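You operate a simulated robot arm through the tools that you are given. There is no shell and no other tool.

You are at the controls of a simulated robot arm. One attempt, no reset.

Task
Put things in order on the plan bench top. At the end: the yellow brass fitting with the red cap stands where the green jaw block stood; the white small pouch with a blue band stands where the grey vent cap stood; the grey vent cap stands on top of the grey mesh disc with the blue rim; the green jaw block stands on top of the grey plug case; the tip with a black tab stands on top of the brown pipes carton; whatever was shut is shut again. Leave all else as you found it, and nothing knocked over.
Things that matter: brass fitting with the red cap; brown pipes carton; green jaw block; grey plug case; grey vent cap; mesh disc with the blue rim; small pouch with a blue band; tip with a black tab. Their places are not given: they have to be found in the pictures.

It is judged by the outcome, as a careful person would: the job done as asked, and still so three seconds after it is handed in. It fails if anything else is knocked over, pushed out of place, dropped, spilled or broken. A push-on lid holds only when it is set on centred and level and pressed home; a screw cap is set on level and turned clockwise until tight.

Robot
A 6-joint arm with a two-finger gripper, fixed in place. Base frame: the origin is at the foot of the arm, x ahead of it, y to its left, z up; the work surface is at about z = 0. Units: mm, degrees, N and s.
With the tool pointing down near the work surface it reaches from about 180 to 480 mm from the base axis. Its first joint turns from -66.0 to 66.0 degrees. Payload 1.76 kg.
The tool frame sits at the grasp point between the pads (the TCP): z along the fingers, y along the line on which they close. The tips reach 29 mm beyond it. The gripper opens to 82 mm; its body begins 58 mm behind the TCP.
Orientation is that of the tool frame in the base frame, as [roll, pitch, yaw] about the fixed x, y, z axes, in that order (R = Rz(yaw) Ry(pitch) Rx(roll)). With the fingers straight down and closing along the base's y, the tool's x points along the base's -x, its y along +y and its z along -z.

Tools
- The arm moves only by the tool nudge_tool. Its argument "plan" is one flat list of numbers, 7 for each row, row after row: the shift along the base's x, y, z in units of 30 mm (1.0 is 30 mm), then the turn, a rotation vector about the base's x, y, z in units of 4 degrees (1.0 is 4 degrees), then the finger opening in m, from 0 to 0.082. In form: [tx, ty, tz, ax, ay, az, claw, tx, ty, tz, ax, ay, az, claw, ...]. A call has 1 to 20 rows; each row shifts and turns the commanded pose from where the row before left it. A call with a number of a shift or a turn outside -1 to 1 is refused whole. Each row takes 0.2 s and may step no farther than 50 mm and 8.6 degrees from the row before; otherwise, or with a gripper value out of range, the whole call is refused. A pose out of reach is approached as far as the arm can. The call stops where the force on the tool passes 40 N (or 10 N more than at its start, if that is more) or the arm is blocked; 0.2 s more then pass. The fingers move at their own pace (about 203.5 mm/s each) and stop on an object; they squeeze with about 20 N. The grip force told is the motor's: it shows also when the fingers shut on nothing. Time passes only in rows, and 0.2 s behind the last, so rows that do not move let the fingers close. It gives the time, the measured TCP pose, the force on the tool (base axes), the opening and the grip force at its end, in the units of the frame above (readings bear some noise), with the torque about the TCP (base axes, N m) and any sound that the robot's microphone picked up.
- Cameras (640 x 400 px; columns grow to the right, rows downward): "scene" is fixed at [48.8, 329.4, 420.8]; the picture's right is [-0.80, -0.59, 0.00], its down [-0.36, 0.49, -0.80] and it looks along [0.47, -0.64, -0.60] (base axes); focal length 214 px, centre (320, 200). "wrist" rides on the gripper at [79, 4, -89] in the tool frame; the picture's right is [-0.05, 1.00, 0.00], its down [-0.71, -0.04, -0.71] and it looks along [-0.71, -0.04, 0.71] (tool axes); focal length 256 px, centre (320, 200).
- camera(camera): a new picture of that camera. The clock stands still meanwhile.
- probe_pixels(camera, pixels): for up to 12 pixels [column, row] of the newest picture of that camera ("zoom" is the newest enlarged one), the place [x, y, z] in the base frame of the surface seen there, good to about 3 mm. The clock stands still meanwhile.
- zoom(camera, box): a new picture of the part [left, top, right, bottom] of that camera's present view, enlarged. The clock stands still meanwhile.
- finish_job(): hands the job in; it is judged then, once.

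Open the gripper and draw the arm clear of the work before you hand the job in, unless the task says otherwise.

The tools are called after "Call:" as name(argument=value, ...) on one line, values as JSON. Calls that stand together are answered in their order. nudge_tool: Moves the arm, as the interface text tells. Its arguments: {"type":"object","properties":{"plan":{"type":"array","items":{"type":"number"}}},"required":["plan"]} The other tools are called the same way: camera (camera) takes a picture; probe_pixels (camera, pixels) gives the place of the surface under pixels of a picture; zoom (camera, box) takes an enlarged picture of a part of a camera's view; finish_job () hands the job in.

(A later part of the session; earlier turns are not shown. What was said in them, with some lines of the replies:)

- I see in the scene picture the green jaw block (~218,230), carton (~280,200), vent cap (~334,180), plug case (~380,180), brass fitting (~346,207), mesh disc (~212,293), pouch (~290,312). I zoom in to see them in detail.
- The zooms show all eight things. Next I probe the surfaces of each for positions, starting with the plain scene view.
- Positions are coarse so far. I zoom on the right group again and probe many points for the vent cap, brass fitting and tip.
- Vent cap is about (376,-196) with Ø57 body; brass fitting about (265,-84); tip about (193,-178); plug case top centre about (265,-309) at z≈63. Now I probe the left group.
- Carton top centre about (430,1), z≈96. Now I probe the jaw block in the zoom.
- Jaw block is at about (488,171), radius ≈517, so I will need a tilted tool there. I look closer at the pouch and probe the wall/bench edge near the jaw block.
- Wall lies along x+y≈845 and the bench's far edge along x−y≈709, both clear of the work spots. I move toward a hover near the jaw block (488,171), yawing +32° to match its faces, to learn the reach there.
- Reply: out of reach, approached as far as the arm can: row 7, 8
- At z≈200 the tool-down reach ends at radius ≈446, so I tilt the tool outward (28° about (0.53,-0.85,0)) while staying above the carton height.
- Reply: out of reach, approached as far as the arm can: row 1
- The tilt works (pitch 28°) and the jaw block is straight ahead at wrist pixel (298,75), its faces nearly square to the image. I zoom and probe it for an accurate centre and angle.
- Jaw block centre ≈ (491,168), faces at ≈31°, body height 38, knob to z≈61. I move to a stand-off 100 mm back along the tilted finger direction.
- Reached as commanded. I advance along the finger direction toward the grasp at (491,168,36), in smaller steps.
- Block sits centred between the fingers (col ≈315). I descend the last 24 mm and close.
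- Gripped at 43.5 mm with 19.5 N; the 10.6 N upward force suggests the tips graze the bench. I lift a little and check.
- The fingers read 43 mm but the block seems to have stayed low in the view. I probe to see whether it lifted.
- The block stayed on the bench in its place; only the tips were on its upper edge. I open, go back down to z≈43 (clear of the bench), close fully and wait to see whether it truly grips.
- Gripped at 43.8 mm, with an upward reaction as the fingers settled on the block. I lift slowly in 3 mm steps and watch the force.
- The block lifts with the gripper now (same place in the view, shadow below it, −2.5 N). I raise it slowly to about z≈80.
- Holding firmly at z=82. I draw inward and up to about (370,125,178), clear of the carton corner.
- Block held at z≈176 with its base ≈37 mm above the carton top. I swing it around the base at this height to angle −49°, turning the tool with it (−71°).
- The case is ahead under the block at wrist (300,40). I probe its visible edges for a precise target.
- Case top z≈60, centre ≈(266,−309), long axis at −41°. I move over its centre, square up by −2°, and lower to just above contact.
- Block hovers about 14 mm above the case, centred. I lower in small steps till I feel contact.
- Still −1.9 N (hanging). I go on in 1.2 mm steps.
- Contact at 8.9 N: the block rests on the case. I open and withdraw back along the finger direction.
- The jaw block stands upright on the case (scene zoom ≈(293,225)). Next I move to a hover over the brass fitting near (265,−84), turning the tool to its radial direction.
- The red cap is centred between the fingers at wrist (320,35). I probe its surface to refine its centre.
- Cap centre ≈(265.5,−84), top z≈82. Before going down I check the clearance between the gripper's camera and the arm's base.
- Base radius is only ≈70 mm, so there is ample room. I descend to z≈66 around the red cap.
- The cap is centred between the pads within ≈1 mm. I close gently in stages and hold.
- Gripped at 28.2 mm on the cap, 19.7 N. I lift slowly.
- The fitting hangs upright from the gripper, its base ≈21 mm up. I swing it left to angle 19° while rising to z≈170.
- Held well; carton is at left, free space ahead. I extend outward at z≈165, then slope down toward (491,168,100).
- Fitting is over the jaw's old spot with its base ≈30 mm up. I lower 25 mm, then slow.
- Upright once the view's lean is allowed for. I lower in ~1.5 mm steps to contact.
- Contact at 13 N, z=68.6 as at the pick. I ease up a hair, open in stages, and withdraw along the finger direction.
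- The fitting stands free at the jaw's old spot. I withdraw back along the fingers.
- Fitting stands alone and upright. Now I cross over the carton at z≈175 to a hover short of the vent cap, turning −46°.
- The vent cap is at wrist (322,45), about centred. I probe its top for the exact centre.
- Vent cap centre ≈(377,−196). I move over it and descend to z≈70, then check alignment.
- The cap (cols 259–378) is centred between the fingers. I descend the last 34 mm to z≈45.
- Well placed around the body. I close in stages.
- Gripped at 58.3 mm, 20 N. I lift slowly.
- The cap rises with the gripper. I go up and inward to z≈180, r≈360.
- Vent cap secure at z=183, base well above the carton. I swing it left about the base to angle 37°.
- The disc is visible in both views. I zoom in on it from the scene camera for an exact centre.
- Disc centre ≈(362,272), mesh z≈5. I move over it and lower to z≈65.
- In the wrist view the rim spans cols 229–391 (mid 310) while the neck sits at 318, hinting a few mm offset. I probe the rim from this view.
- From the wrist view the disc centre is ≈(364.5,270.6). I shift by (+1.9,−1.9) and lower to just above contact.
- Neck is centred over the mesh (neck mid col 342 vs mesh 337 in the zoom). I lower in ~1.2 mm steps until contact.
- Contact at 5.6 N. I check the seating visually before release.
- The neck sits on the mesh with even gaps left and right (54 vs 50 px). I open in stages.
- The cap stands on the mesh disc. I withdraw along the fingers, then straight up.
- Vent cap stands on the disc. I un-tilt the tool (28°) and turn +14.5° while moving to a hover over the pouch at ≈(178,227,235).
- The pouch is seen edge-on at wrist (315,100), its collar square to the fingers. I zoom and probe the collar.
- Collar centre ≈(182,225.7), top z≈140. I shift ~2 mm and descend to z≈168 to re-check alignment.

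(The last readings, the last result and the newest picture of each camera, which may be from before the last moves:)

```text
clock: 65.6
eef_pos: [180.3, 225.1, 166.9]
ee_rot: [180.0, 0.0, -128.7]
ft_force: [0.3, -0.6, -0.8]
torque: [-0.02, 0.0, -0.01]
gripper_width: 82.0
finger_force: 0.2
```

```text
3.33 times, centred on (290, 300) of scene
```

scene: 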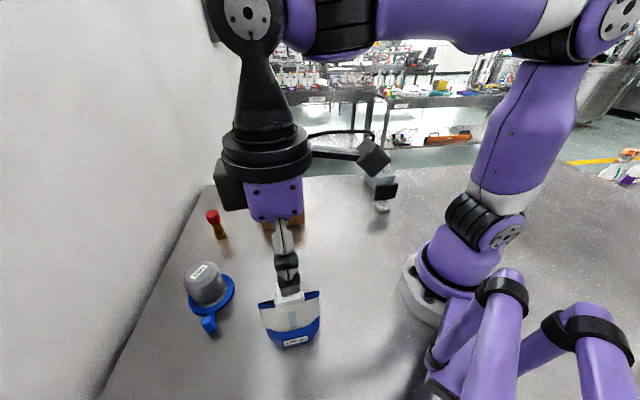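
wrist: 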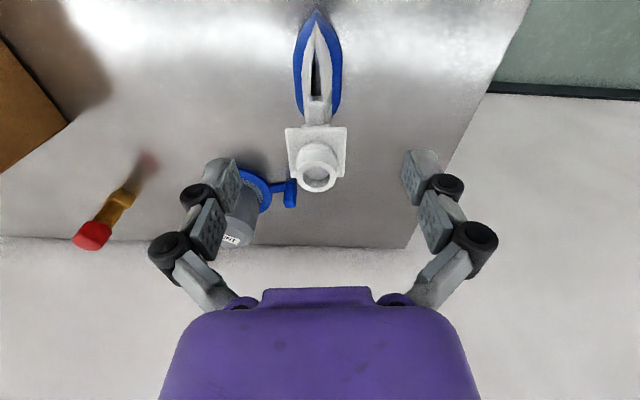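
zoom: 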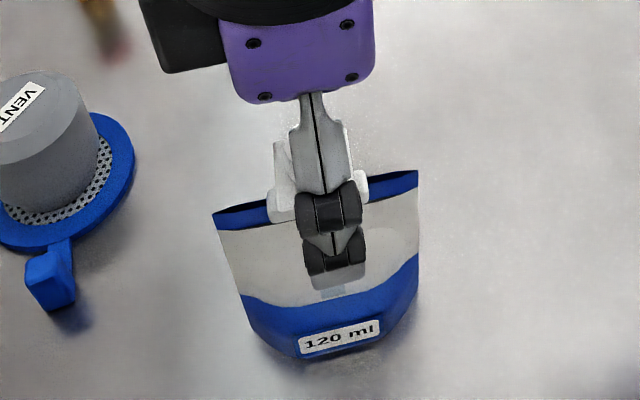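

Collar mid col 316.5 vs 320 expected: ≈2 mm left. I correct and descend to z≈141.

Call:
nudge_tool(plan=[0.05, -0.04, -0.2, 0, 0, 0, 0.082, 0, 0, -0.35, 0, 0, 0, 0.082, 0, 0, -0.33, 0, 0, 0, 0.082, 0, 0, 0, 0, 0, 0, 0.082])

Call:
camera(camera="wrist")

Call:
zoom(camera="scene", box=[230, 240, 350, 360])

```text
clock: 66.6
eef_pos: [183.3, 224.5, 139.7]
ee_rot: [179.9, -0.1, -128.7]
ft_force: [-0.5, 0.3, -0.2]
torque: [0.0, -0.01, 0.03]
gripper_width: 81.7
finger_force: 0.1
```

```text
taken
```

wrist: 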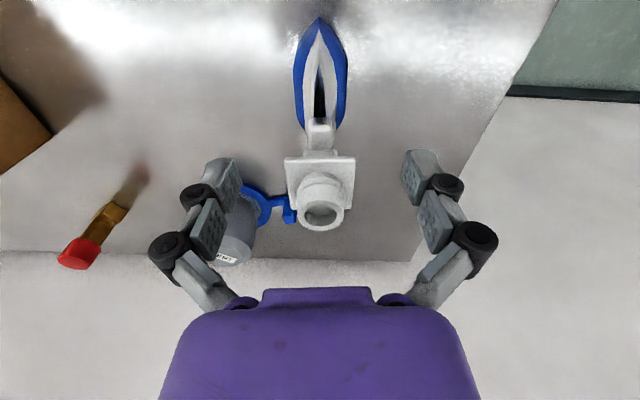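

```text
3.33 times, centred on (290, 300) of scene
```

zoom: 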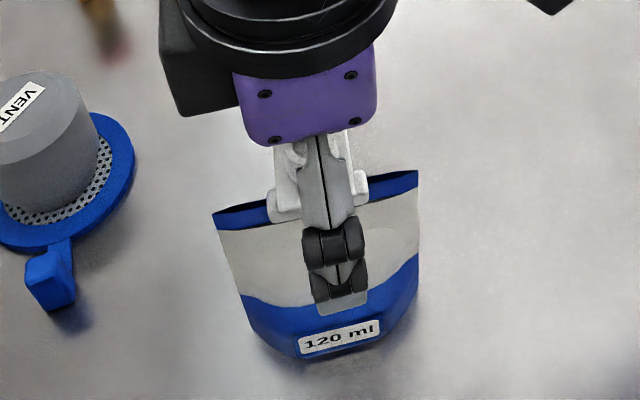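

Collar now centred (col 320). I raise 6 mm so the collar plate meets the middle of the pads, then close in stages.

Call:
nudge_tool(plan=[0, 0, 0.2, 0, 0, 0, 0.06, 0, 0, 0, 0, 0, 0, 0.045, 0, 0, 0, 0, 0, 0, 0.037, 0, 0, 0, 0, 0, 0, 0.033, 0, 0, 0, 0, 0, 0, 0.029, 0, 0, 0, 0, 0, 0, 0.02, 0, 0, 0, 0, 0, 0, 0, 0, 0, 0, 0, 0, 0, 0])

Call:
camera(camera="wrist")

Call:
zoom(camera="scene", box=[230, 240, 350, 360])

```text
clock: 68.4
eef_pos: [181.7, 224.3, 147.0]
ee_rot: [179.9, 0.0, -128.7]
ft_force: [0.6, -0.1, 2.1]
torque: [0.01, 0.01, 0.02]
gripper_width: 29.8
finger_force: 19.6
```

```text
taken
```

wrist: 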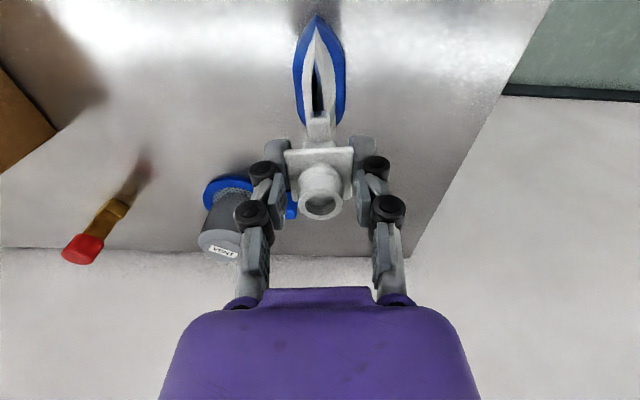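

```text
3.33 times, centred on (290, 300) of scene
```

zoom: 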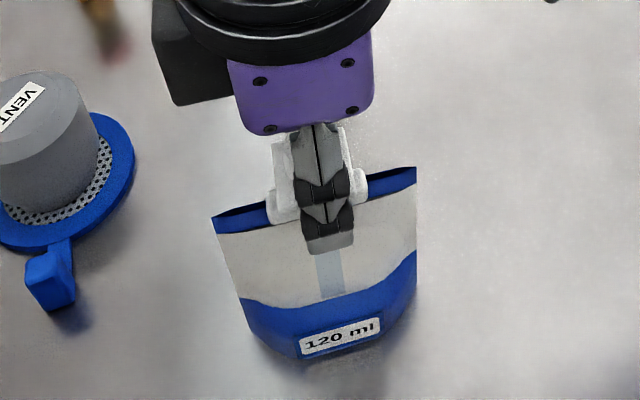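

Gripped at 29.8 mm, 19.6 N. I lift slowly and check.

Call:
nudge_tool(plan=[0, 0, 0.1, 0, 0, 0, 0, 0, 0, 0.1, 0, 0, 0, 0, 0, 0, 0.1, 0, 0, 0, 0, 0, 0, 0.15, 0, 0, 0, 0, 0, 0, 0.2, 0, 0, 0, 0, 0, 0, 0, 0, 0, 0, 0])

Call:
camera(camera="wrist")

Call:
zoom(camera="scene", box=[230, 240, 350, 360])

```text
clock: 69.8
eef_pos: [182.6, 224.7, 166.7]
ee_rot: [179.8, 0.1, -128.6]
ft_force: [-0.2, 0.5, -0.2]
torque: [-0.02, -0.01, 0.02]
gripper_width: 29.8
finger_force: 20.3
```

```text
taken
```

wrist: 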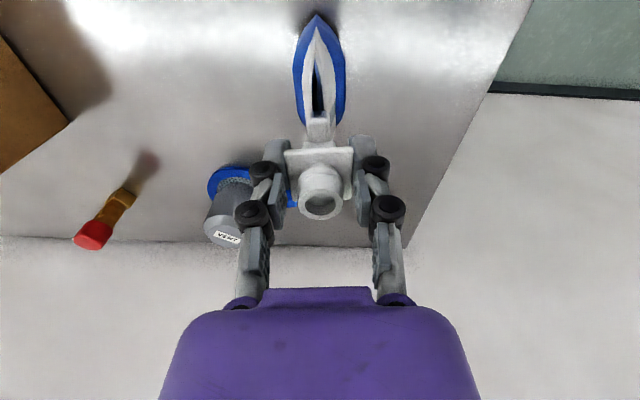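

```text
3.33 times, centred on (290, 300) of scene
```

zoom: 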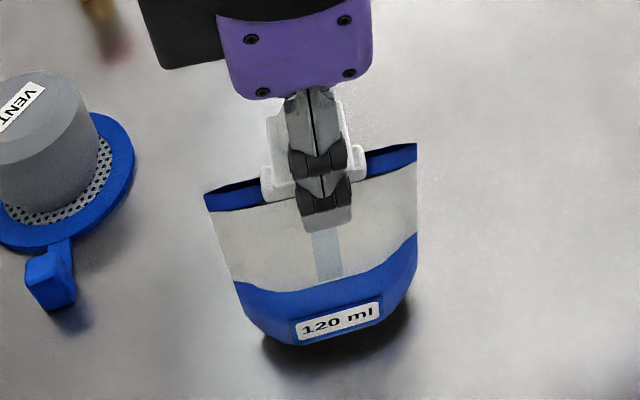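

Pouch hangs straight, base ≈20 mm up. I swing it around at reduced radius (inside the carton) to angle −27.5°, rising 30 mm.

Call:
nudge_tool(plan=[0.427, -0.507, 0.1, 0, 0, -0.98, 0, 0.39, -0.53, 0.1, 0, 0, -0.98, 0, 0.347, -0.55, 0.1, 0, 0, -0.98, 0, 0.303, -0.563, 0.1, 0, 0, -0.98, 0, 0.26, -0.583, 0.1, 0, 0, -0.98, 0, 0.217, -0.59, 0.1, 0, 0, -0.98, 0, 0.173, -0.597, 0.1, 0, 0, -0.98, 0, 0.13, -0.603, 0.1, 0, 0, -0.98, 0, 0.087, -0.603, 0.1, 0, 0, -0.98, 0, 0.077, -0.593, 0.1, 0, 0, -0.98, 0, 0.033, -0.593, 0, 0, 0, -0.98, 0, 0.027, -0.587, 0, 0, 0, -0.98, 0, 0.02, -0.587, 0, 0, 0, -0.98, 0, 0.013, -0.587, 0, 0, 0, -0.98, 0, 0.003, -0.593, 0, 0, 0, -0.98, 0, 0.063, -0.62, 0, 0, 0, -0.98, 0, 0.017, -0.63, 0, 0, 0, -0.98, 0, 0, -0.657, 0, 0, 0, -0.98, 0, -0.017, -0.677, 0, 0, 0, -0.98, 0, -0.073, -0.69, 0, 0, 0, -0.98, 0])

Call:
camera(camera="wrist")

Call:
camera(camera="scene")

```text
clock: 74.0
eef_pos: [257.9, -133.2, 197.1]
ee_rot: [179.9, 0.0, 152.9]
ft_force: [-0.4, 0.2, 0.6]
torque: [0.02, 0.02, 0.0]
gripper_width: 30.0
finger_force: 20.1
```

```text
taken
```

wrist: 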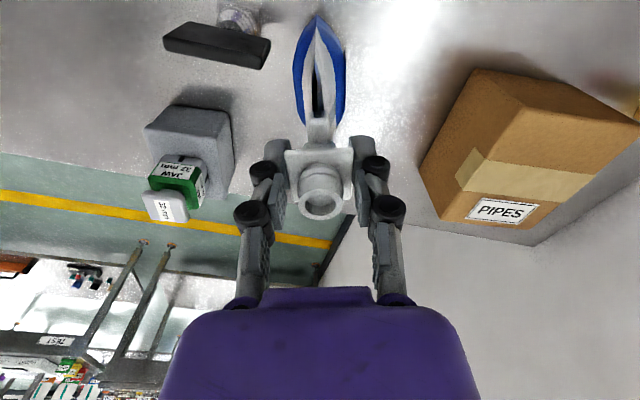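

```text
taken
```

scene: 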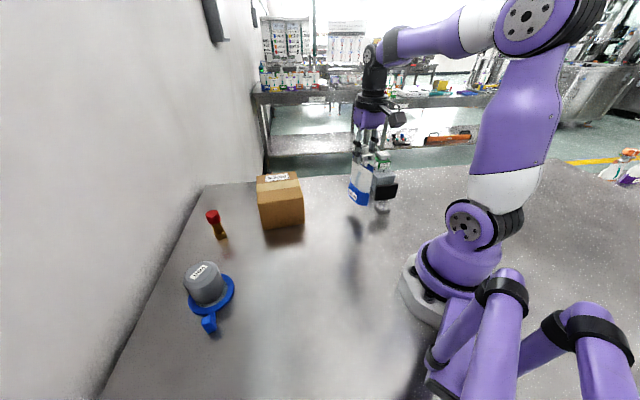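

Path ahead is clear. I extend to over the vent cap's old spot (377,−196) and lower partway.

Call:
nudge_tool(plan=[0.5, -0.263, 0, 0, 0, 0, 0, 0.663, -0.351, 0, 0, 0, 0, 0, 0.663, -0.351, 0, 0, 0, 0, 0, 0.663, -0.351, -0.1, 0, 0, 0, 0, 0.663, -0.351, -0.1, 0, 0, 0, 0, 0.5, -0.263, -0.2, 0, 0, 0, 0, 0.328, -0.163, -0.3, 0, 0, 0, 0, 0, 0, -0.3, 0, 0, 0, 0, 0, 0, 0, 0, 0, 0, 0])

Call:
camera(camera="wrist")

Call:
zoom(camera="scene", box=[280, 90, 420, 215])

```text
clock: 76.0
eef_pos: [375.1, -197.0, 166.0]
ee_rot: [179.8, 0.0, 153.0]
ft_force: [0.4, 0.7, -0.8]
torque: [0.02, -0.02, 0.03]
gripper_width: 29.8
finger_force: 20.1
```

```text
taken
```

wrist: 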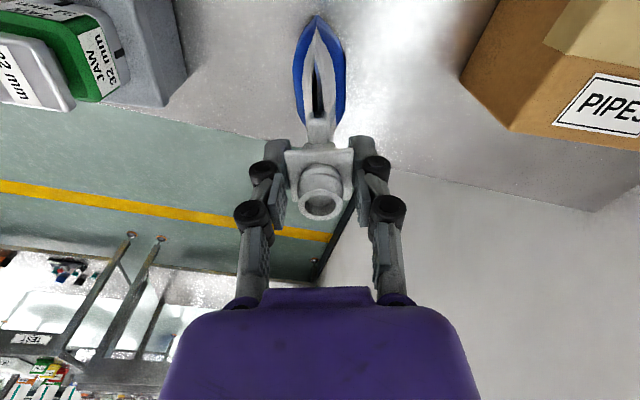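

```text
3.20 times, centred on (350, 152) of scene
```

zoom: 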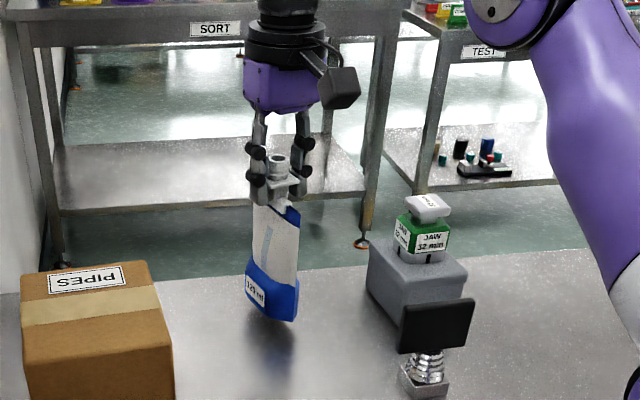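

The pouch hangs over the spot with its base ≈19 mm up. I lower gently to contact.

Call:
nudge_tool(plan=[0, 0, -0.2, 0, 0, 0, 0, 0, 0, -0.2, 0, 0, 0, 0, 0, 0, -0.1, 0, 0, 0, 0, 0, 0, -0.05, 0, 0, 0, 0, 0, 0, 0, 0, 0, 0, 0])

```text
clock: 77.2
eef_pos: [377.1, -196.9, 149.6]
ee_rot: [180.0, 0.0, 152.9]
ft_force: [-0.5, 0.0, -0.2]
torque: [-0.02, 0.01, -0.03]
gripper_width: 30.1
finger_force: 19.7
```

Call:
nudge_tool(plan=[0, 0, -0.04, 0, 0, 0, 0, 0, 0, -0.04, 0, 0, 0, 0, 0, 0, 0, 0, 0, 0, 0])

```text
clock: 78.0
eef_pos: [375.8, -196.1, 146.3]
ee_rot: [179.9, 0.1, 152.9]
ft_force: [-0.2, -0.8, -1.2]
torque: [0.0, 0.01, 0.0]
gripper_width: 30.0
finger_force: 20.8
```

Call:
nudge_tool(plan=[0, 0, -0.03, 0, 0, 0, 0, 0, 0, 0, 0, 0, 0, 0])

Call:
zoom(camera="scene", box=[300, 120, 400, 215])

```text
clock: 78.6
eef_pos: [376.3, -196.8, 148.7]
ee_rot: [-180.0, 0.0, 152.9]
ft_force: [-0.1, 0.3, 3.0]
torque: [0.04, 0.13, -0.01]
gripper_width: 29.7
finger_force: 20.2
```

```text
4.21 times, centred on (350, 168) of scene
```

zoom: 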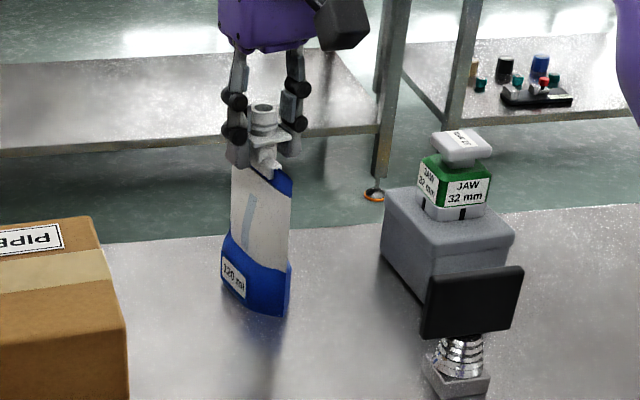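

First light contact (3 N) at the inner end of the base. I press another ~0.8 mm to seat it flat.

Call:
nudge_tool(plan=[0, 0, -0.03, 0, 0, 0, 0, 0, 0, 0, 0, 0, 0, 0])

```text
clock: 79.2
eef_pos: [377.7, -196.9, 145.3]
ee_rot: [179.9, 0.1, 152.8]
ft_force: [-1.3, 1.2, 12.8]
torque: [0.13, 0.24, 0.0]
gripper_width: 30.0
finger_force: 20.2
```

Seated: the contact is now central with 12.8 N. I ease up 0.6 mm and open in stages.

Call:
nudge_tool(plan=[0, 0, 0.02, 0, 0, 0, 0, 0, 0, 0, 0, 0, 0, 0.031, 0, 0, 0, 0, 0, 0, 0.033, 0, 0, 0, 0, 0, 0, 0.038, 0, 0, 0, 0, 0, 0, 0.05, 0, 0, 0, 0, 0, 0, 0.065, 0, 0, 0, 0, 0, 0, 0.08, 0, 0, 0, 0, 0, 0, 0.08])

Call:
camera(camera="wrist")

Call:
zoom(camera="scene", box=[300, 120, 400, 215])

```text
clock: 81.0
eef_pos: [377.7, -196.1, 146.2]
ee_rot: [179.9, 0.0, 152.9]
ft_force: [0.4, -0.1, -0.9]
torque: [0.01, 0.01, 0.0]
gripper_width: 79.8
finger_force: 0.1
```

```text
taken
```

wrist: 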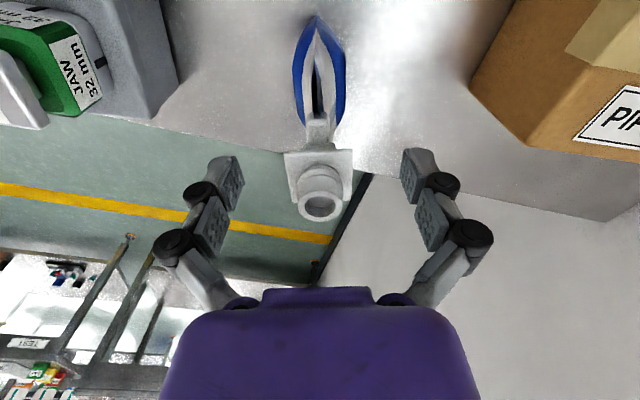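

```text
4.21 times, centred on (350, 168) of scene
```

zoom: 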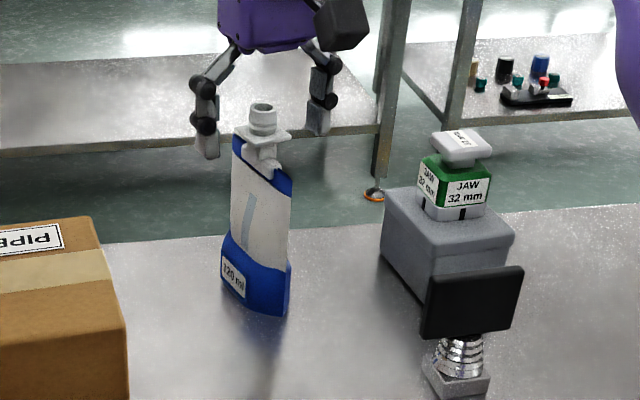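

The pouch stands alone on the vent cap's old spot. I rise clear of the spout, then move toward the black-tab tip at ≈(196,−183), turning the tool so the fingers close across the tab's faces.

Call:
nudge_tool(plan=[0, 0, 0.5, 0, 0, 0, 0.08, 0, 0, 0.9, 0, 0, 0, 0.08, 0, 0, 0.9, 0, 0, 0, 0.08, -0.355, 0.025, 0, 0, 0, 1, 0.08, -0.355, 0.025, 0, 0, 0, 1, 0.08, -0.355, 0.025, 0, 0, 0, 1, 0.08, -0.355, 0.025, 0, 0, 0, 1, 0.08, -0.355, 0.025, 0, 0, 0, 1, 0.08, -0.355, 0.025, 0, 0, 0, 1, 0.08, -0.355, 0.025, 0, 0, 0, 1, 0.08, -0.355, 0.025, 0, 0, 0, 1, 0.08, -0.355, 0.025, 0, 0, 0, 1, 0.08, -0.355, 0.025, 0, 0, 0, 1, 0.08, -0.355, 0.025, 0, 0, 0, 1, 0.08, -0.355, 0.025, 0, 0, 0, 1, 0.08, -0.355, 0.025, 0, 0, 0, 1, 0.08, -0.355, 0.025, 0, 0, 0, 1, 0.08, -0.355, 0.025, 0, 0, 0, 1, 0.08, -0.355, 0.025, 0, 0, 0, 1, 0.08, -0.355, 0.025, 0, 0, 0, 1, 0.08])

Call:
camera(camera="wrist")

Call:
camera(camera="scene")

```text
clock: 85.2
eef_pos: [196.6, -182.7, 215.6]
ee_rot: [179.8, 0.0, -139.0]
ft_force: [0.4, -0.4, 0.5]
torque: [0.02, 0.0, -0.02]
gripper_width: 80.2
finger_force: 0.0
```

```text
taken
```

wrist: 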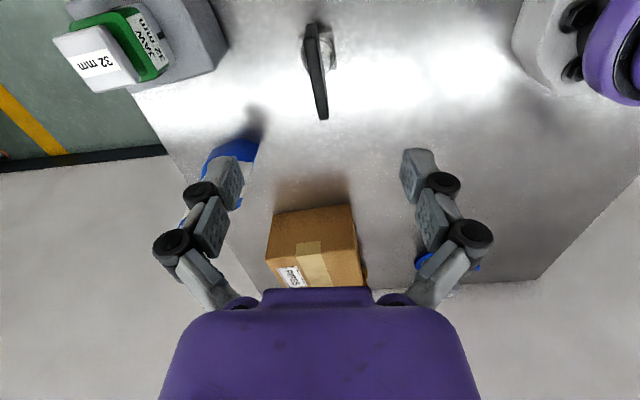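

```text
taken
```

scene: 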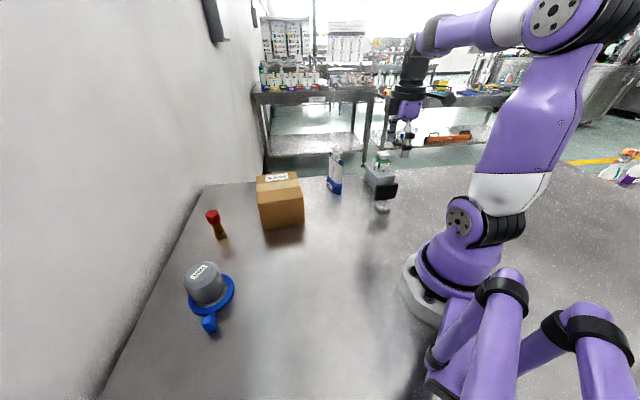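

Wrist view shows the black tab edge-on at (316,75). I zoom and probe for its line and centre.

Call:
zoom(camera="wrist", box=[265, 10, 375, 130])

Call:
probe_pixels(camera="wrist", pixels=[[312, 30], [313, 40], [314, 55], [316, 70], [318, 85], [320, 100], [322, 113], [308, 60], [310, 90], [325, 60], [330, 50], [333, 35]])

```text
3.33 times, centred on (320, 70) of wrist
```

zoom: 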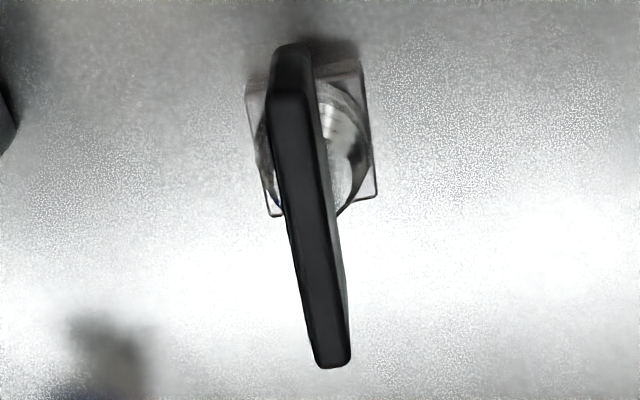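

```text
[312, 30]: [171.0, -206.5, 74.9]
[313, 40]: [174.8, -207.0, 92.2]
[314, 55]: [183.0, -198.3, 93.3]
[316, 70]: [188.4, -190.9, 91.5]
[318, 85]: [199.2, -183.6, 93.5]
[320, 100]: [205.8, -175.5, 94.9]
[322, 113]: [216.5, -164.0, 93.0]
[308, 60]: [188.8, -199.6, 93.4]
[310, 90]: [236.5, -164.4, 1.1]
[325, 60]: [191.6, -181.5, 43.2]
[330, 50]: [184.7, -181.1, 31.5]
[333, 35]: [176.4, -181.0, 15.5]
```

Tab line is at ≈47° (tool at 41°), centre ≈(196,−186), top z≈94. I rotate +6°, shift slightly and descend to z≈132 for a closer look.

Call:
nudge_tool(plan=[0, -0.05, -0.5, 0, 0, 0.75, 0.08, 0.01, -0.053, -0.8, 0, 0, 0.75, 0.08, 0, 0, -0.8, 0, 0, 0, 0.08, 0, 0, -0.7, 0, 0, 0, 0.08, 0, 0, 0, 0, 0, 0, 0.08])

Call:
camera(camera="wrist")

Call:
zoom(camera="scene", box=[330, 100, 450, 220])

```text
clock: 86.4
eef_pos: [197.4, -186.4, 131.2]
ee_rot: [180.0, 0.0, -133.1]
ft_force: [0.2, 0.3, 0.3]
torque: [-0.02, 0.02, 0.02]
gripper_width: 80.1
finger_force: 0.1
```

```text
taken
```

wrist: 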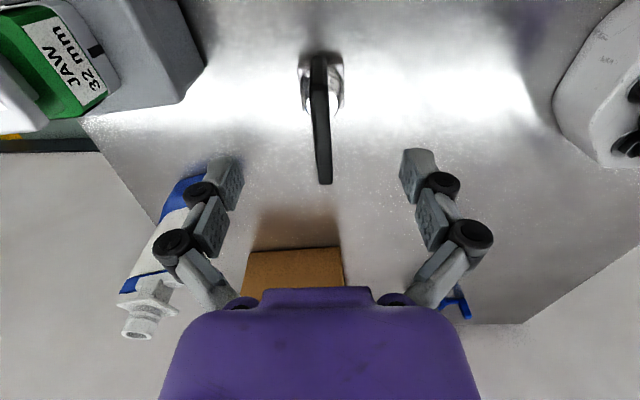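

```text
3.33 times, centred on (390, 160) of scene
```

zoom: 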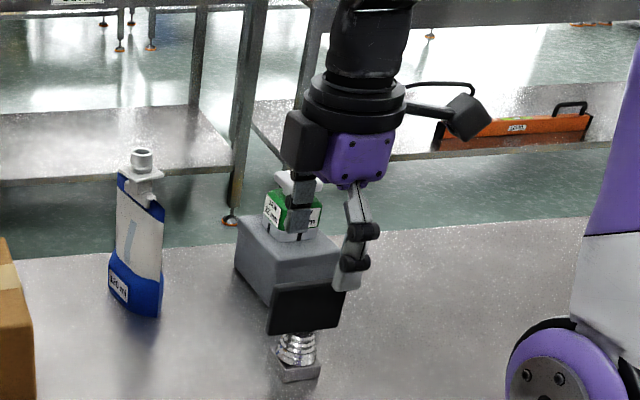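

Call:
zoom(camera="wrist", box=[250, 40, 400, 200])

Call:
probe_pixels(camera="wrist", pixels=[[318, 92], [319, 105], [320, 120], [321, 135], [322, 150], [324, 165], [325, 178], [312, 100], [331, 160], [302, 70], [342, 70], [303, 105]])

```text
2.50 times, centred on (325, 120) of wrist
```

zoom: 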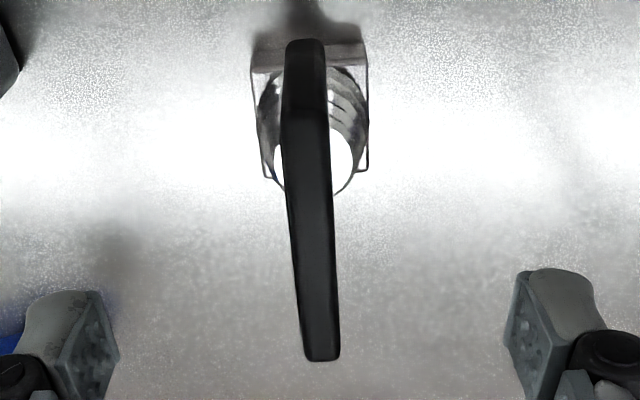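

```text
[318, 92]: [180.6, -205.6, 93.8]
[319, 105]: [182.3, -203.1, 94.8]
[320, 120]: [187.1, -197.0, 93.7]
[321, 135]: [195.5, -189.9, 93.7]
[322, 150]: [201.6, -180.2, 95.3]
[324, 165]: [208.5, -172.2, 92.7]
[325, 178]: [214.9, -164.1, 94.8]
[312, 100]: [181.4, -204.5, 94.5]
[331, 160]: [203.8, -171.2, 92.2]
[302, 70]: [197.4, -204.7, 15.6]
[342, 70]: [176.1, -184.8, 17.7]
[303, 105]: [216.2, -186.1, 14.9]
```

Tab is aligned within ≈1° and ≈1 mm. I make the small correction and descend to z≈80.

Call:
nudge_tool(plan=[-0.023, 0.023, -0.5, 0, 0, 0.25, 0.08, 0, 0, -0.6, 0, 0, 0, 0.08, 0, 0, -0.6, 0, 0, 0, 0.08, 0, 0, 0, 0, 0, 0, 0.08])

Call:
camera(camera="wrist")

Call:
zoom(camera="scene", box=[330, 120, 450, 220])

```text
clock: 87.4
eef_pos: [195.8, -185.8, 79.5]
ee_rot: [179.9, 0.0, -132.0]
ft_force: [1.1, 0.3, 0.0]
torque: [0.0, 0.0, -0.01]
gripper_width: 79.9
finger_force: 0.0
```

```text
taken
```

wrist: 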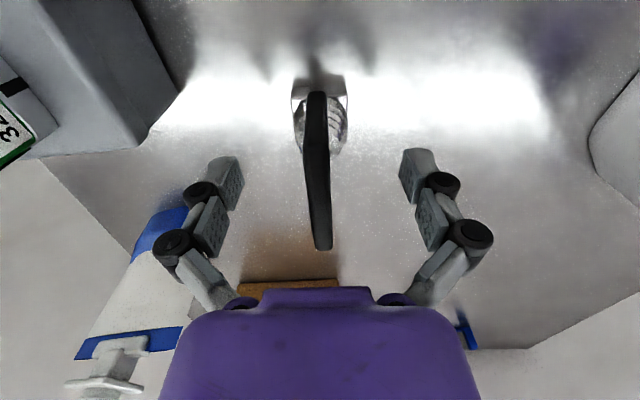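

```text
4.00 times, centred on (390, 170) of scene
```

zoom: 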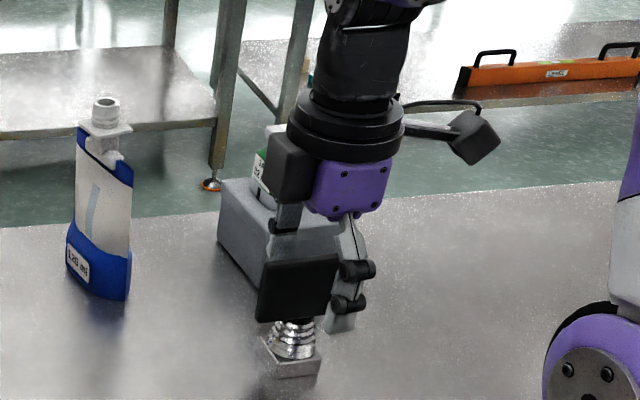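

Tab is between the fingers, centred (cols 305–332 vs mid 321). I close in stages.

Call:
nudge_tool(plan=[0, 0, 0, 0, 0, 0, 0.06, 0, 0, 0, 0, 0, 0, 0.04, 0, 0, 0, 0, 0, 0, 0.025, 0, 0, 0, 0, 0, 0, 0.016, 0, 0, 0, 0, 0, 0, 0.011, 0, 0, 0, 0, 0, 0, 0.006, 0, 0, 0, 0, 0, 0, 0, 0, 0, 0, 0, 0, 0, 0])

Call:
camera(camera="wrist")

Call:
zoom(camera="scene", box=[330, 120, 450, 220])

```text
clock: 89.2
eef_pos: [196.8, -185.8, 80.7]
ee_rot: [179.9, 0.1, -132.0]
ft_force: [-0.5, -0.3, -0.5]
torque: [0.01, 0.0, 0.04]
gripper_width: 9.6
finger_force: 19.7
```

```text
taken
```

wrist: 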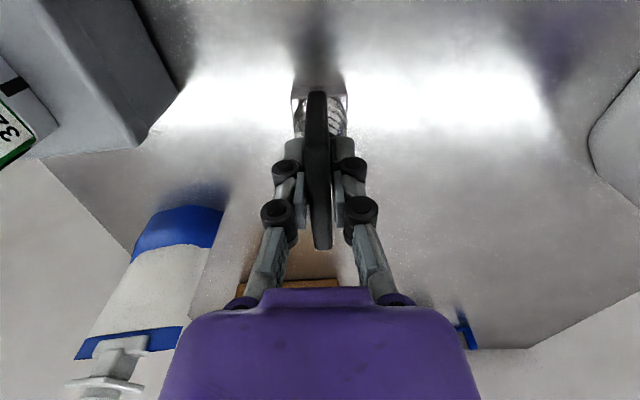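

```text
4.00 times, centred on (390, 170) of scene
```

zoom: 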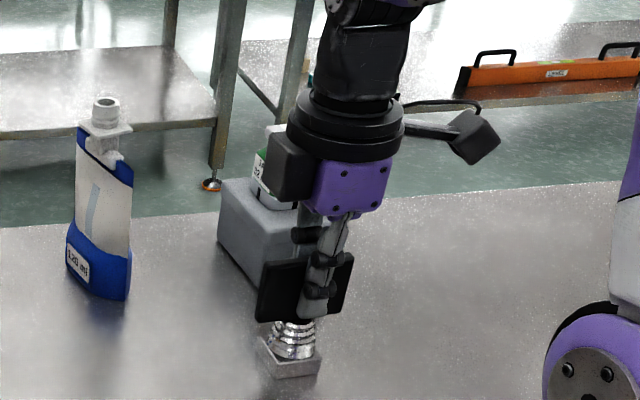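

Gripped at 9.6 mm on the tab, 19.7 N. I lift slowly.

Call:
nudge_tool(plan=[0, 0, 0.1, 0, 0, 0, 0, 0, 0, 0.1, 0, 0, 0, 0, 0, 0, 0.1, 0, 0, 0, 0, 0, 0, 0.15, 0, 0, 0, 0, 0, 0, 0.2, 0, 0, 0, 0, 0, 0, 0, 0, 0, 0, 0])

Call:
camera(camera="wrist")

Call:
zoom(camera="scene", box=[330, 120, 450, 220])

```text
clock: 90.6
eef_pos: [195.5, -186.4, 99.6]
ee_rot: [179.9, 0.0, -132.0]
ft_force: [0.2, 0.4, -1.3]
torque: [-0.02, 0.01, 0.01]
gripper_width: 9.5
finger_force: 20.0
```

```text
taken
```

wrist: 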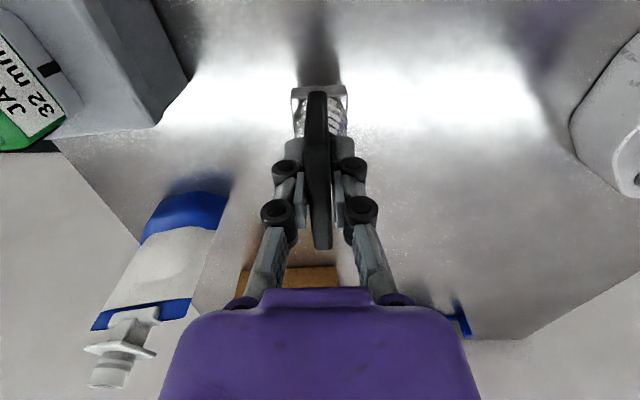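

```text
4.00 times, centred on (390, 170) of scene
```

zoom: 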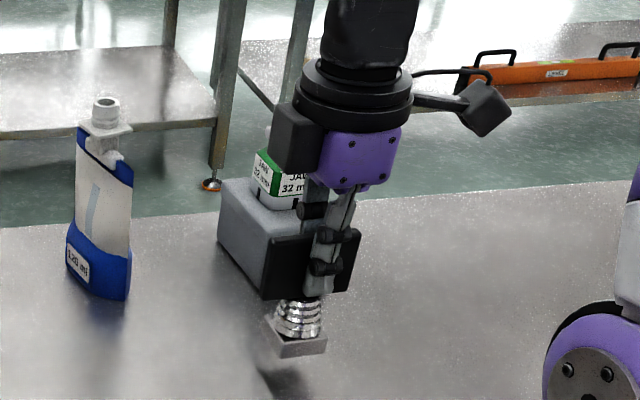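

The tip hangs straight, base ≈19 mm up. I raise it to z≈205 and carry it straight to over the carton centre (≈(428,1)).

Call:
nudge_tool(plan=[0, 0, 0.7, 0, 0, 0, 0, 0, 0, 0.95, 0, 0, 0, 0, 0, 0, 0.95, 0, 0, 0, 0, 0, 0, 0.92, 0, 0, 0, 0, 0.4, 0.32, 0, 0, 0, 0, 0, 0.66, 0.53, 0, 0, 0, 0, 0, 0.66, 0.53, 0, 0, 0, 0, 0, 0.66, 0.53, 0, 0, 0, 0, 0, 0.66, 0.53, 0, 0, 0, 0, 0, 0.66, 0.53, 0, 0, 0, 0, 0, 0.66, 0.53, 0, 0, 0, 0, 0, 0.66, 0.53, 0, 0, 0, 0, 0, 0, 0, 0, 0, 0, 0, 0])

Call:
camera(camera="wrist")

Call:
camera(camera="scene")

```text
clock: 93.4
eef_pos: [346.0, -64.1, 206.5]
ee_rot: [180.0, 0.0, -132.0]
ft_force: [-0.4, 0.2, -1.8]
torque: [0.05, -0.03, 0.03]
gripper_width: 9.6
finger_force: 20.0
```

```text
taken
```

wrist: 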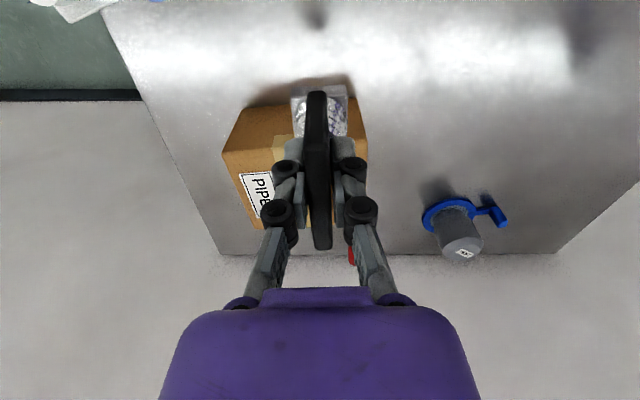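

```text
taken
```

scene: 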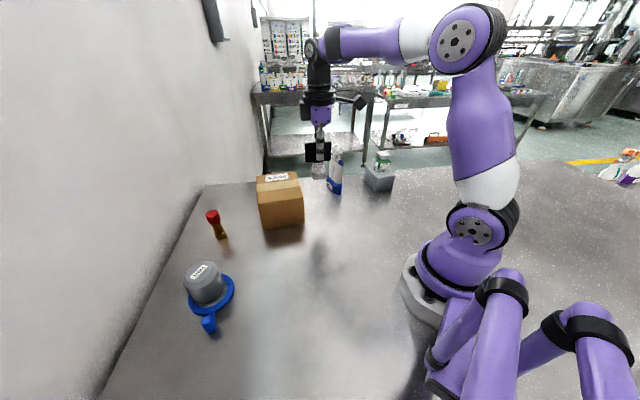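

Good, base ≈126 mm up, carton ahead. I carry on over the carton centre.

Call:
nudge_tool(plan=[0.5, 0.4, 0, 0, 0, 0, 0, 0.66, 0.54, 0, 0, 0, 0, 0, 0.66, 0.54, 0, 0, 0, 0, 0, 0.5, 0.42, -0.1, 0, 0, 0, 0, 0.34, 0.26, -0.1, 0, 0, 0, 0, 0, 0, 0, 0, 0, 0, 0])

Call:
camera(camera="wrist")

Call:
zoom(camera="scene", box=[220, 90, 360, 235])

```text
clock: 94.8
eef_pos: [426.4, 0.9, 199.6]
ee_rot: [179.9, 0.0, -132.1]
ft_force: [-0.5, 0.8, -1.7]
torque: [0.06, -0.03, -0.02]
gripper_width: 9.5
finger_force: 19.7
```

```text
taken
```

wrist: 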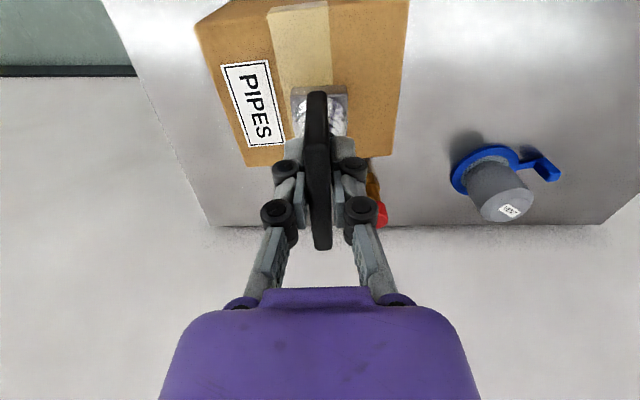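

```text
2.76 times, centred on (290, 162) of scene
```

zoom: 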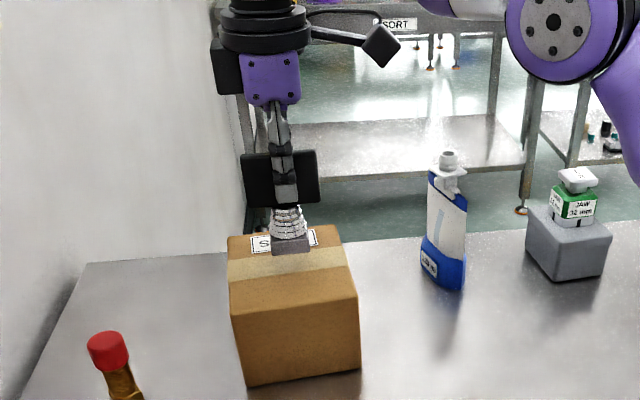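

I probe the carton-top corners from the wrist view to confirm the centre and height.

Call:
probe_pixels(camera="wrist", pixels=[[248, 162], [390, 152], [200, 30], [405, 5], [225, 100], [398, 80], [300, 60], [260, 130], [370, 130], [240, 10], [380, 20], [300, 160]])

```text
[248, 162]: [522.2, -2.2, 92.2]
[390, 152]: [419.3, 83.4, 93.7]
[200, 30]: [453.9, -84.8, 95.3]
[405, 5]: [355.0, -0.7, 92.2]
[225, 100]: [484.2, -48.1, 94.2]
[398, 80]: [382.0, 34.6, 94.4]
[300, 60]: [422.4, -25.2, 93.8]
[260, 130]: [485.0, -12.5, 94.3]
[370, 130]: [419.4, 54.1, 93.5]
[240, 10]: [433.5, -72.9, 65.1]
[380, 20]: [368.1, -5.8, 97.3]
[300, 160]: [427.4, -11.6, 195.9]
```

Carton top centre ≈(432,0), z≈94.5. I shift 5 mm outward and lower to just above contact.

Call:
nudge_tool(plan=[0.15, -0.02, -0.1, 0, 0, 0, 0, 0, 0, -0.25, 0, 0, 0, 0, 0, 0, -0.25, 0, 0, 0, 0, 0, 0, -0.1, 0, 0, 0, 0, 0, 0, 0, 0, 0, 0, 0])

Call:
zoom(camera="scene", box=[240, 110, 330, 210])

```text
clock: 96.0
eef_pos: [430.8, -0.0, 179.8]
ee_rot: [179.8, 0.1, -132.0]
ft_force: [0.2, 0.4, -0.8]
torque: [0.01, -0.04, 0.0]
gripper_width: 9.6
finger_force: 19.7
```

```text
4.00 times, centred on (285, 160) of scene
```

zoom: 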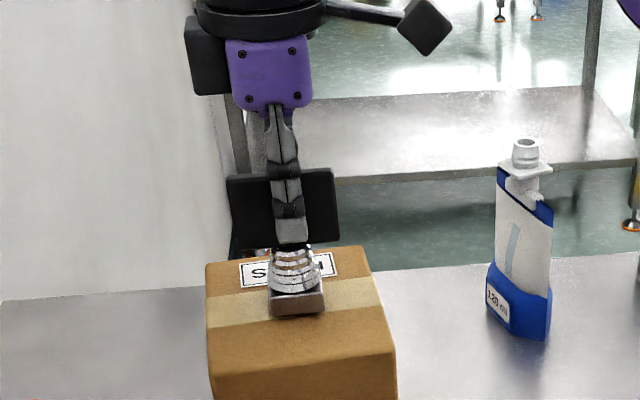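

Base is ≈5 mm above the carton. I lower in small steps.

Call:
nudge_tool(plan=[0, 0, -0.07, 0, 0, 0, 0, 0, 0, -0.05, 0, 0, 0, 0, 0, 0, 0, 0, 0, 0, 0])

```text
clock: 96.8
eef_pos: [430.6, 0.9, 174.0]
ee_rot: [180.0, 0.1, -132.2]
ft_force: [-0.5, -1.3, 3.2]
torque: [-0.11, 0.03, 0.02]
gripper_width: 9.8
finger_force: 20.1
```

Contact (3.2 N). I press a touch more to seat it.

Call:
nudge_tool(plan=[0, 0, -0.025, 0, 0, 0, 0, 0, 0, 0, 0, 0, 0, 0])

Call:
zoom(camera="scene", box=[240, 110, 330, 210])

```text
clock: 97.4
eef_pos: [430.9, -0.5, 174.7]
ee_rot: [180.0, 0.1, -132.1]
ft_force: [-4.3, -0.8, 15.0]
torque: [-0.01, 0.16, 0.0]
gripper_width: 9.7
finger_force: 19.5
```

```text
4.00 times, centred on (285, 160) of scene
```

zoom: 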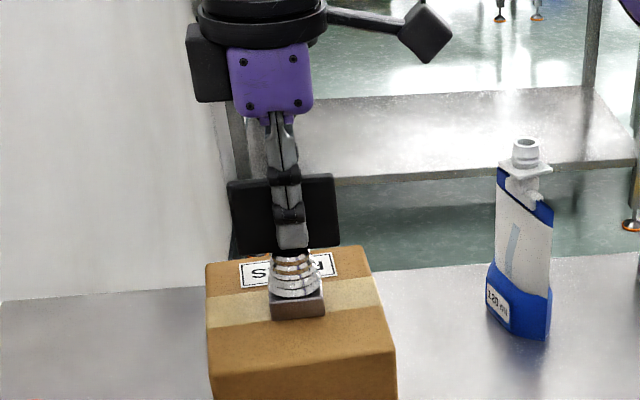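

Seated with 15 N. I ease up 0.6 mm, open in small stages, and hold still to check it stands.

Call:
nudge_tool(plan=[0, 0, 0.02, 0, 0, 0, 0, 0, 0, 0, 0, 0, 0, 0.011, 0, 0, 0, 0, 0, 0, 0.014, 0, 0, 0, 0, 0, 0, 0.02, 0, 0, 0, 0, 0, 0, 0.035, 0, 0, 0, 0, 0, 0, 0.055, 0, 0, 0, 0, 0, 0, 0.075, 0, 0, 0, 0, 0, 0, 0.075])

Call:
camera(camera="wrist")

Call:
zoom(camera="scene", box=[240, 110, 330, 210])

```text
clock: 99.2
eef_pos: [431.1, -0.5, 174.7]
ee_rot: [179.8, 0.0, -132.1]
ft_force: [1.3, 0.2, 0.3]
torque: [0.02, 0.02, -0.01]
gripper_width: 75.3
finger_force: 0.1
```

```text
taken
```

wrist: 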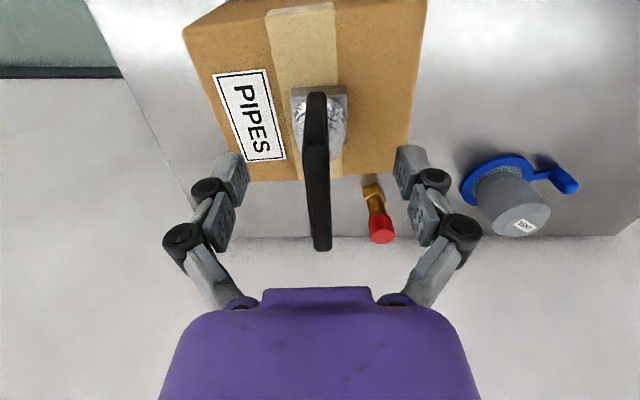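

```text
4.00 times, centred on (285, 160) of scene
```

zoom: 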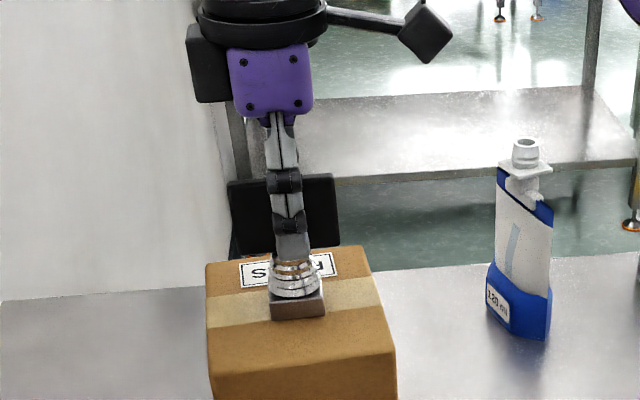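

The tip stands free on the carton. I rise straight up with the open fingers, drifting slightly inward as height limits reach.

Call:
nudge_tool(plan=[0, 0, 0.4, 0, 0, 0, 0.08, 0, 0, 0.6, 0, 0, 0, 0.08, -0.15, 0, 0.5, 0, 0, 0, 0.08, -0.25, 0, 0.5, 0, 0, 0, 0.08, -0.3, 0, 0.4, 0, 0, 0, 0.08, -0.4, 0, 0.3, 0, 0, 0, 0.08, 0, 0, 0, 0, 0, 0, 0.08])

Call:
camera(camera="wrist")

Call:
camera(camera="scene")

```text
clock: 100.8
eef_pos: [399.6, -1.6, 256.4]
ee_rot: [180.0, 0.0, -132.1]
ft_force: [-0.4, -0.2, 0.3]
torque: [0.02, 0.01, 0.0]
gripper_width: 80.2
finger_force: 0.0
```

```text
taken
```

wrist: 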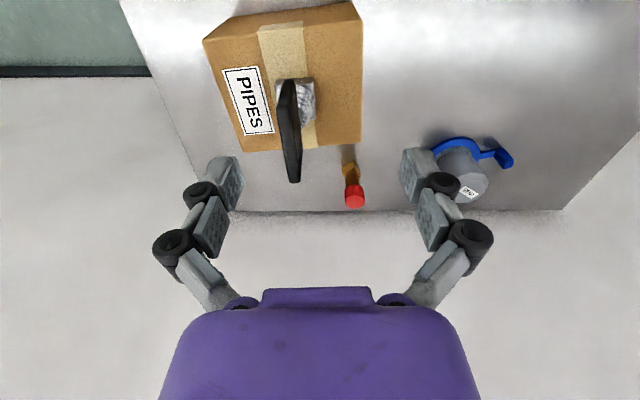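

```text
taken
```

scene: 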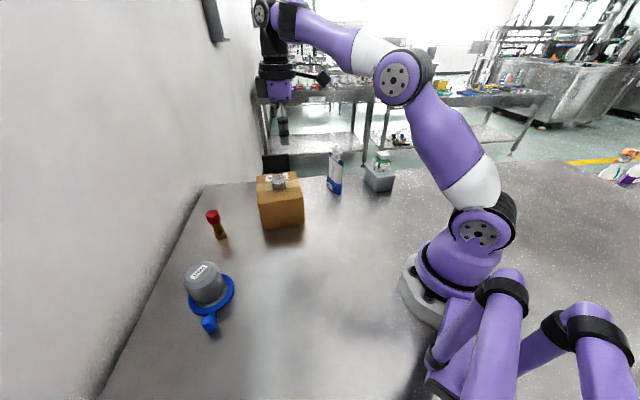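

All five things stand where wanted. I draw the arm back to its start area and turn the wrist back, then verify each placement.

Call:
nudge_tool(plan=[-0.5, 0.1, 0.3, 0, 0, -0.5, 0.08, -0.6, 0.2, 0.3, 0, 0, -1, 0.08, -0.6, 0.35, 0.3, 0, 0, -1, 0.08, -0.6, 0.4, 0.3, 0, 0, -1, 0.08, -0.6, 0.4, 0.2, 0, 0, -1, 0.08, -0.5, 0.4, 0.2, 0, 0, -1, 0.08, -0.3, 0.35, 0, 0, 0, -1, 0.08, 0, 0, 0, 0, 0, -1, 0.08, 0, 0, 0, 0, 0, -1, 0.08, 0, 0, 0, 0, 0, -1, 0.08, 0, 0, 0, 0, 0, -1, 0.08, 0, 0, 0, 0, 0, -1, 0.08, 0, 0, 0, 0, 0, -0.5, 0.08])

Call:
camera(camera="scene")

Call:
camera(camera="wrist")

```text
clock: 103.6
eef_pos: [286.0, 63.4, 303.2]
ee_rot: [179.9, 0.0, 179.8]
ft_force: [-0.4, 0.5, -0.7]
torque: [-0.02, 0.04, -0.02]
gripper_width: 79.9
finger_force: 0.1
```

```text
taken
```

scene: 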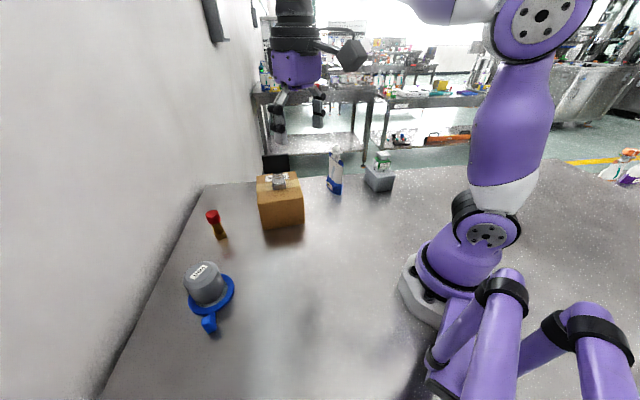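

```text
taken
```

wrist: 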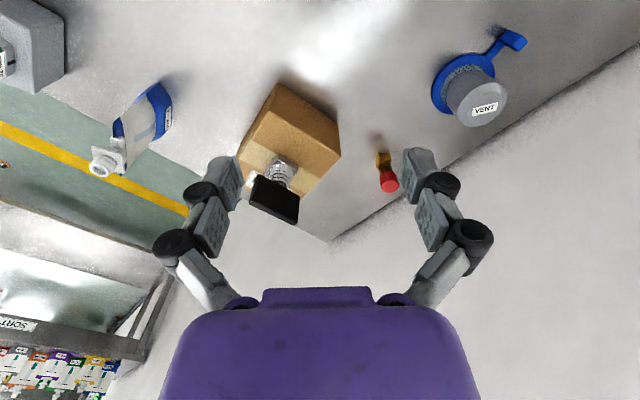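

The arm is back at the start pose. I zoom in on each placement for a final check.

Call:
zoom(camera="scene", box=[170, 200, 260, 340])

Call:
zoom(camera="scene", box=[250, 135, 410, 235])

Call:
probe_pixels(camera="scene", pixels=[[221, 232], [223, 238], [217, 236], [213, 213], [334, 185], [328, 190], [341, 190], [278, 183], [275, 165], [383, 160], [205, 285], [212, 305]])

```text
2.86 times, centred on (215, 270) of scene
```

zoom: 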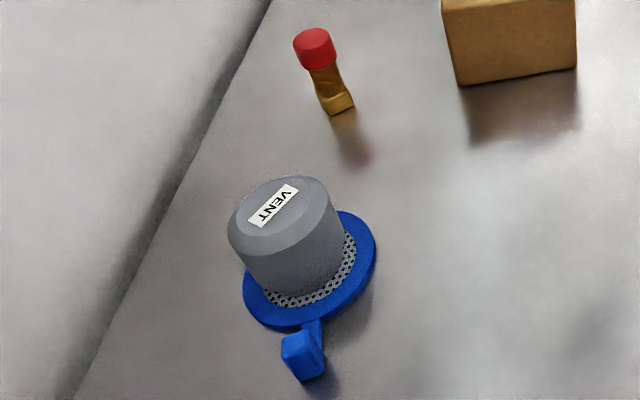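

```text
4.00 times, centred on (330, 185) of scene
```

zoom: 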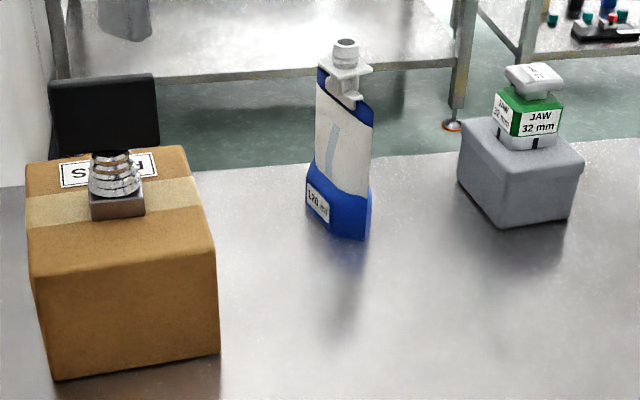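

```text
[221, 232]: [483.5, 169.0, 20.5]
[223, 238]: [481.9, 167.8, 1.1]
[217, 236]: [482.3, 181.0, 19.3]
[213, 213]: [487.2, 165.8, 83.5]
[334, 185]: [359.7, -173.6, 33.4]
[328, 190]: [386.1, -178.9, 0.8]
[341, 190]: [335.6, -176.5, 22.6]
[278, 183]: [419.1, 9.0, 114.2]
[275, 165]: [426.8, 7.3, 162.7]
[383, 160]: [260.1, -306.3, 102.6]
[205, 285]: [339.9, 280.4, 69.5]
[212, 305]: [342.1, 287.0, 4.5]
```

Every item stands upright where it should: the fitting at the jaw's old spot, the pouch at the vent cap's old spot, and the vent cap on the mesh disc. The jaw block is on the plug case and the tip is on the carton. Nothing was opened, the gripper is open and the arm is clear, so I hand in the job.

Call:
finish_job()

```text
The job is handed in.
```

The bench is in order and the job is handed in. The final pictures show every item upright and in place:

- **Brass fitting with the red cap:** stands where the green jaw block stood.
- **White pouch with a blue band:** stands where the grey vent cap stood.
- **Grey vent cap:** stands centred on the mesh disc with the blue rim.
- **Green jaw block:** stands on top of the grey plug case.
- **Tip with a black tab:** stands near the centre of the brown pipes carton.

Nothing was opened, so there was nothing to shut again, and nothing was knocked over. My first grip on the jaw block slipped, but the block stayed upright in its place and lifted on the second try. The gripper is open and the arm is back near its starting pose.
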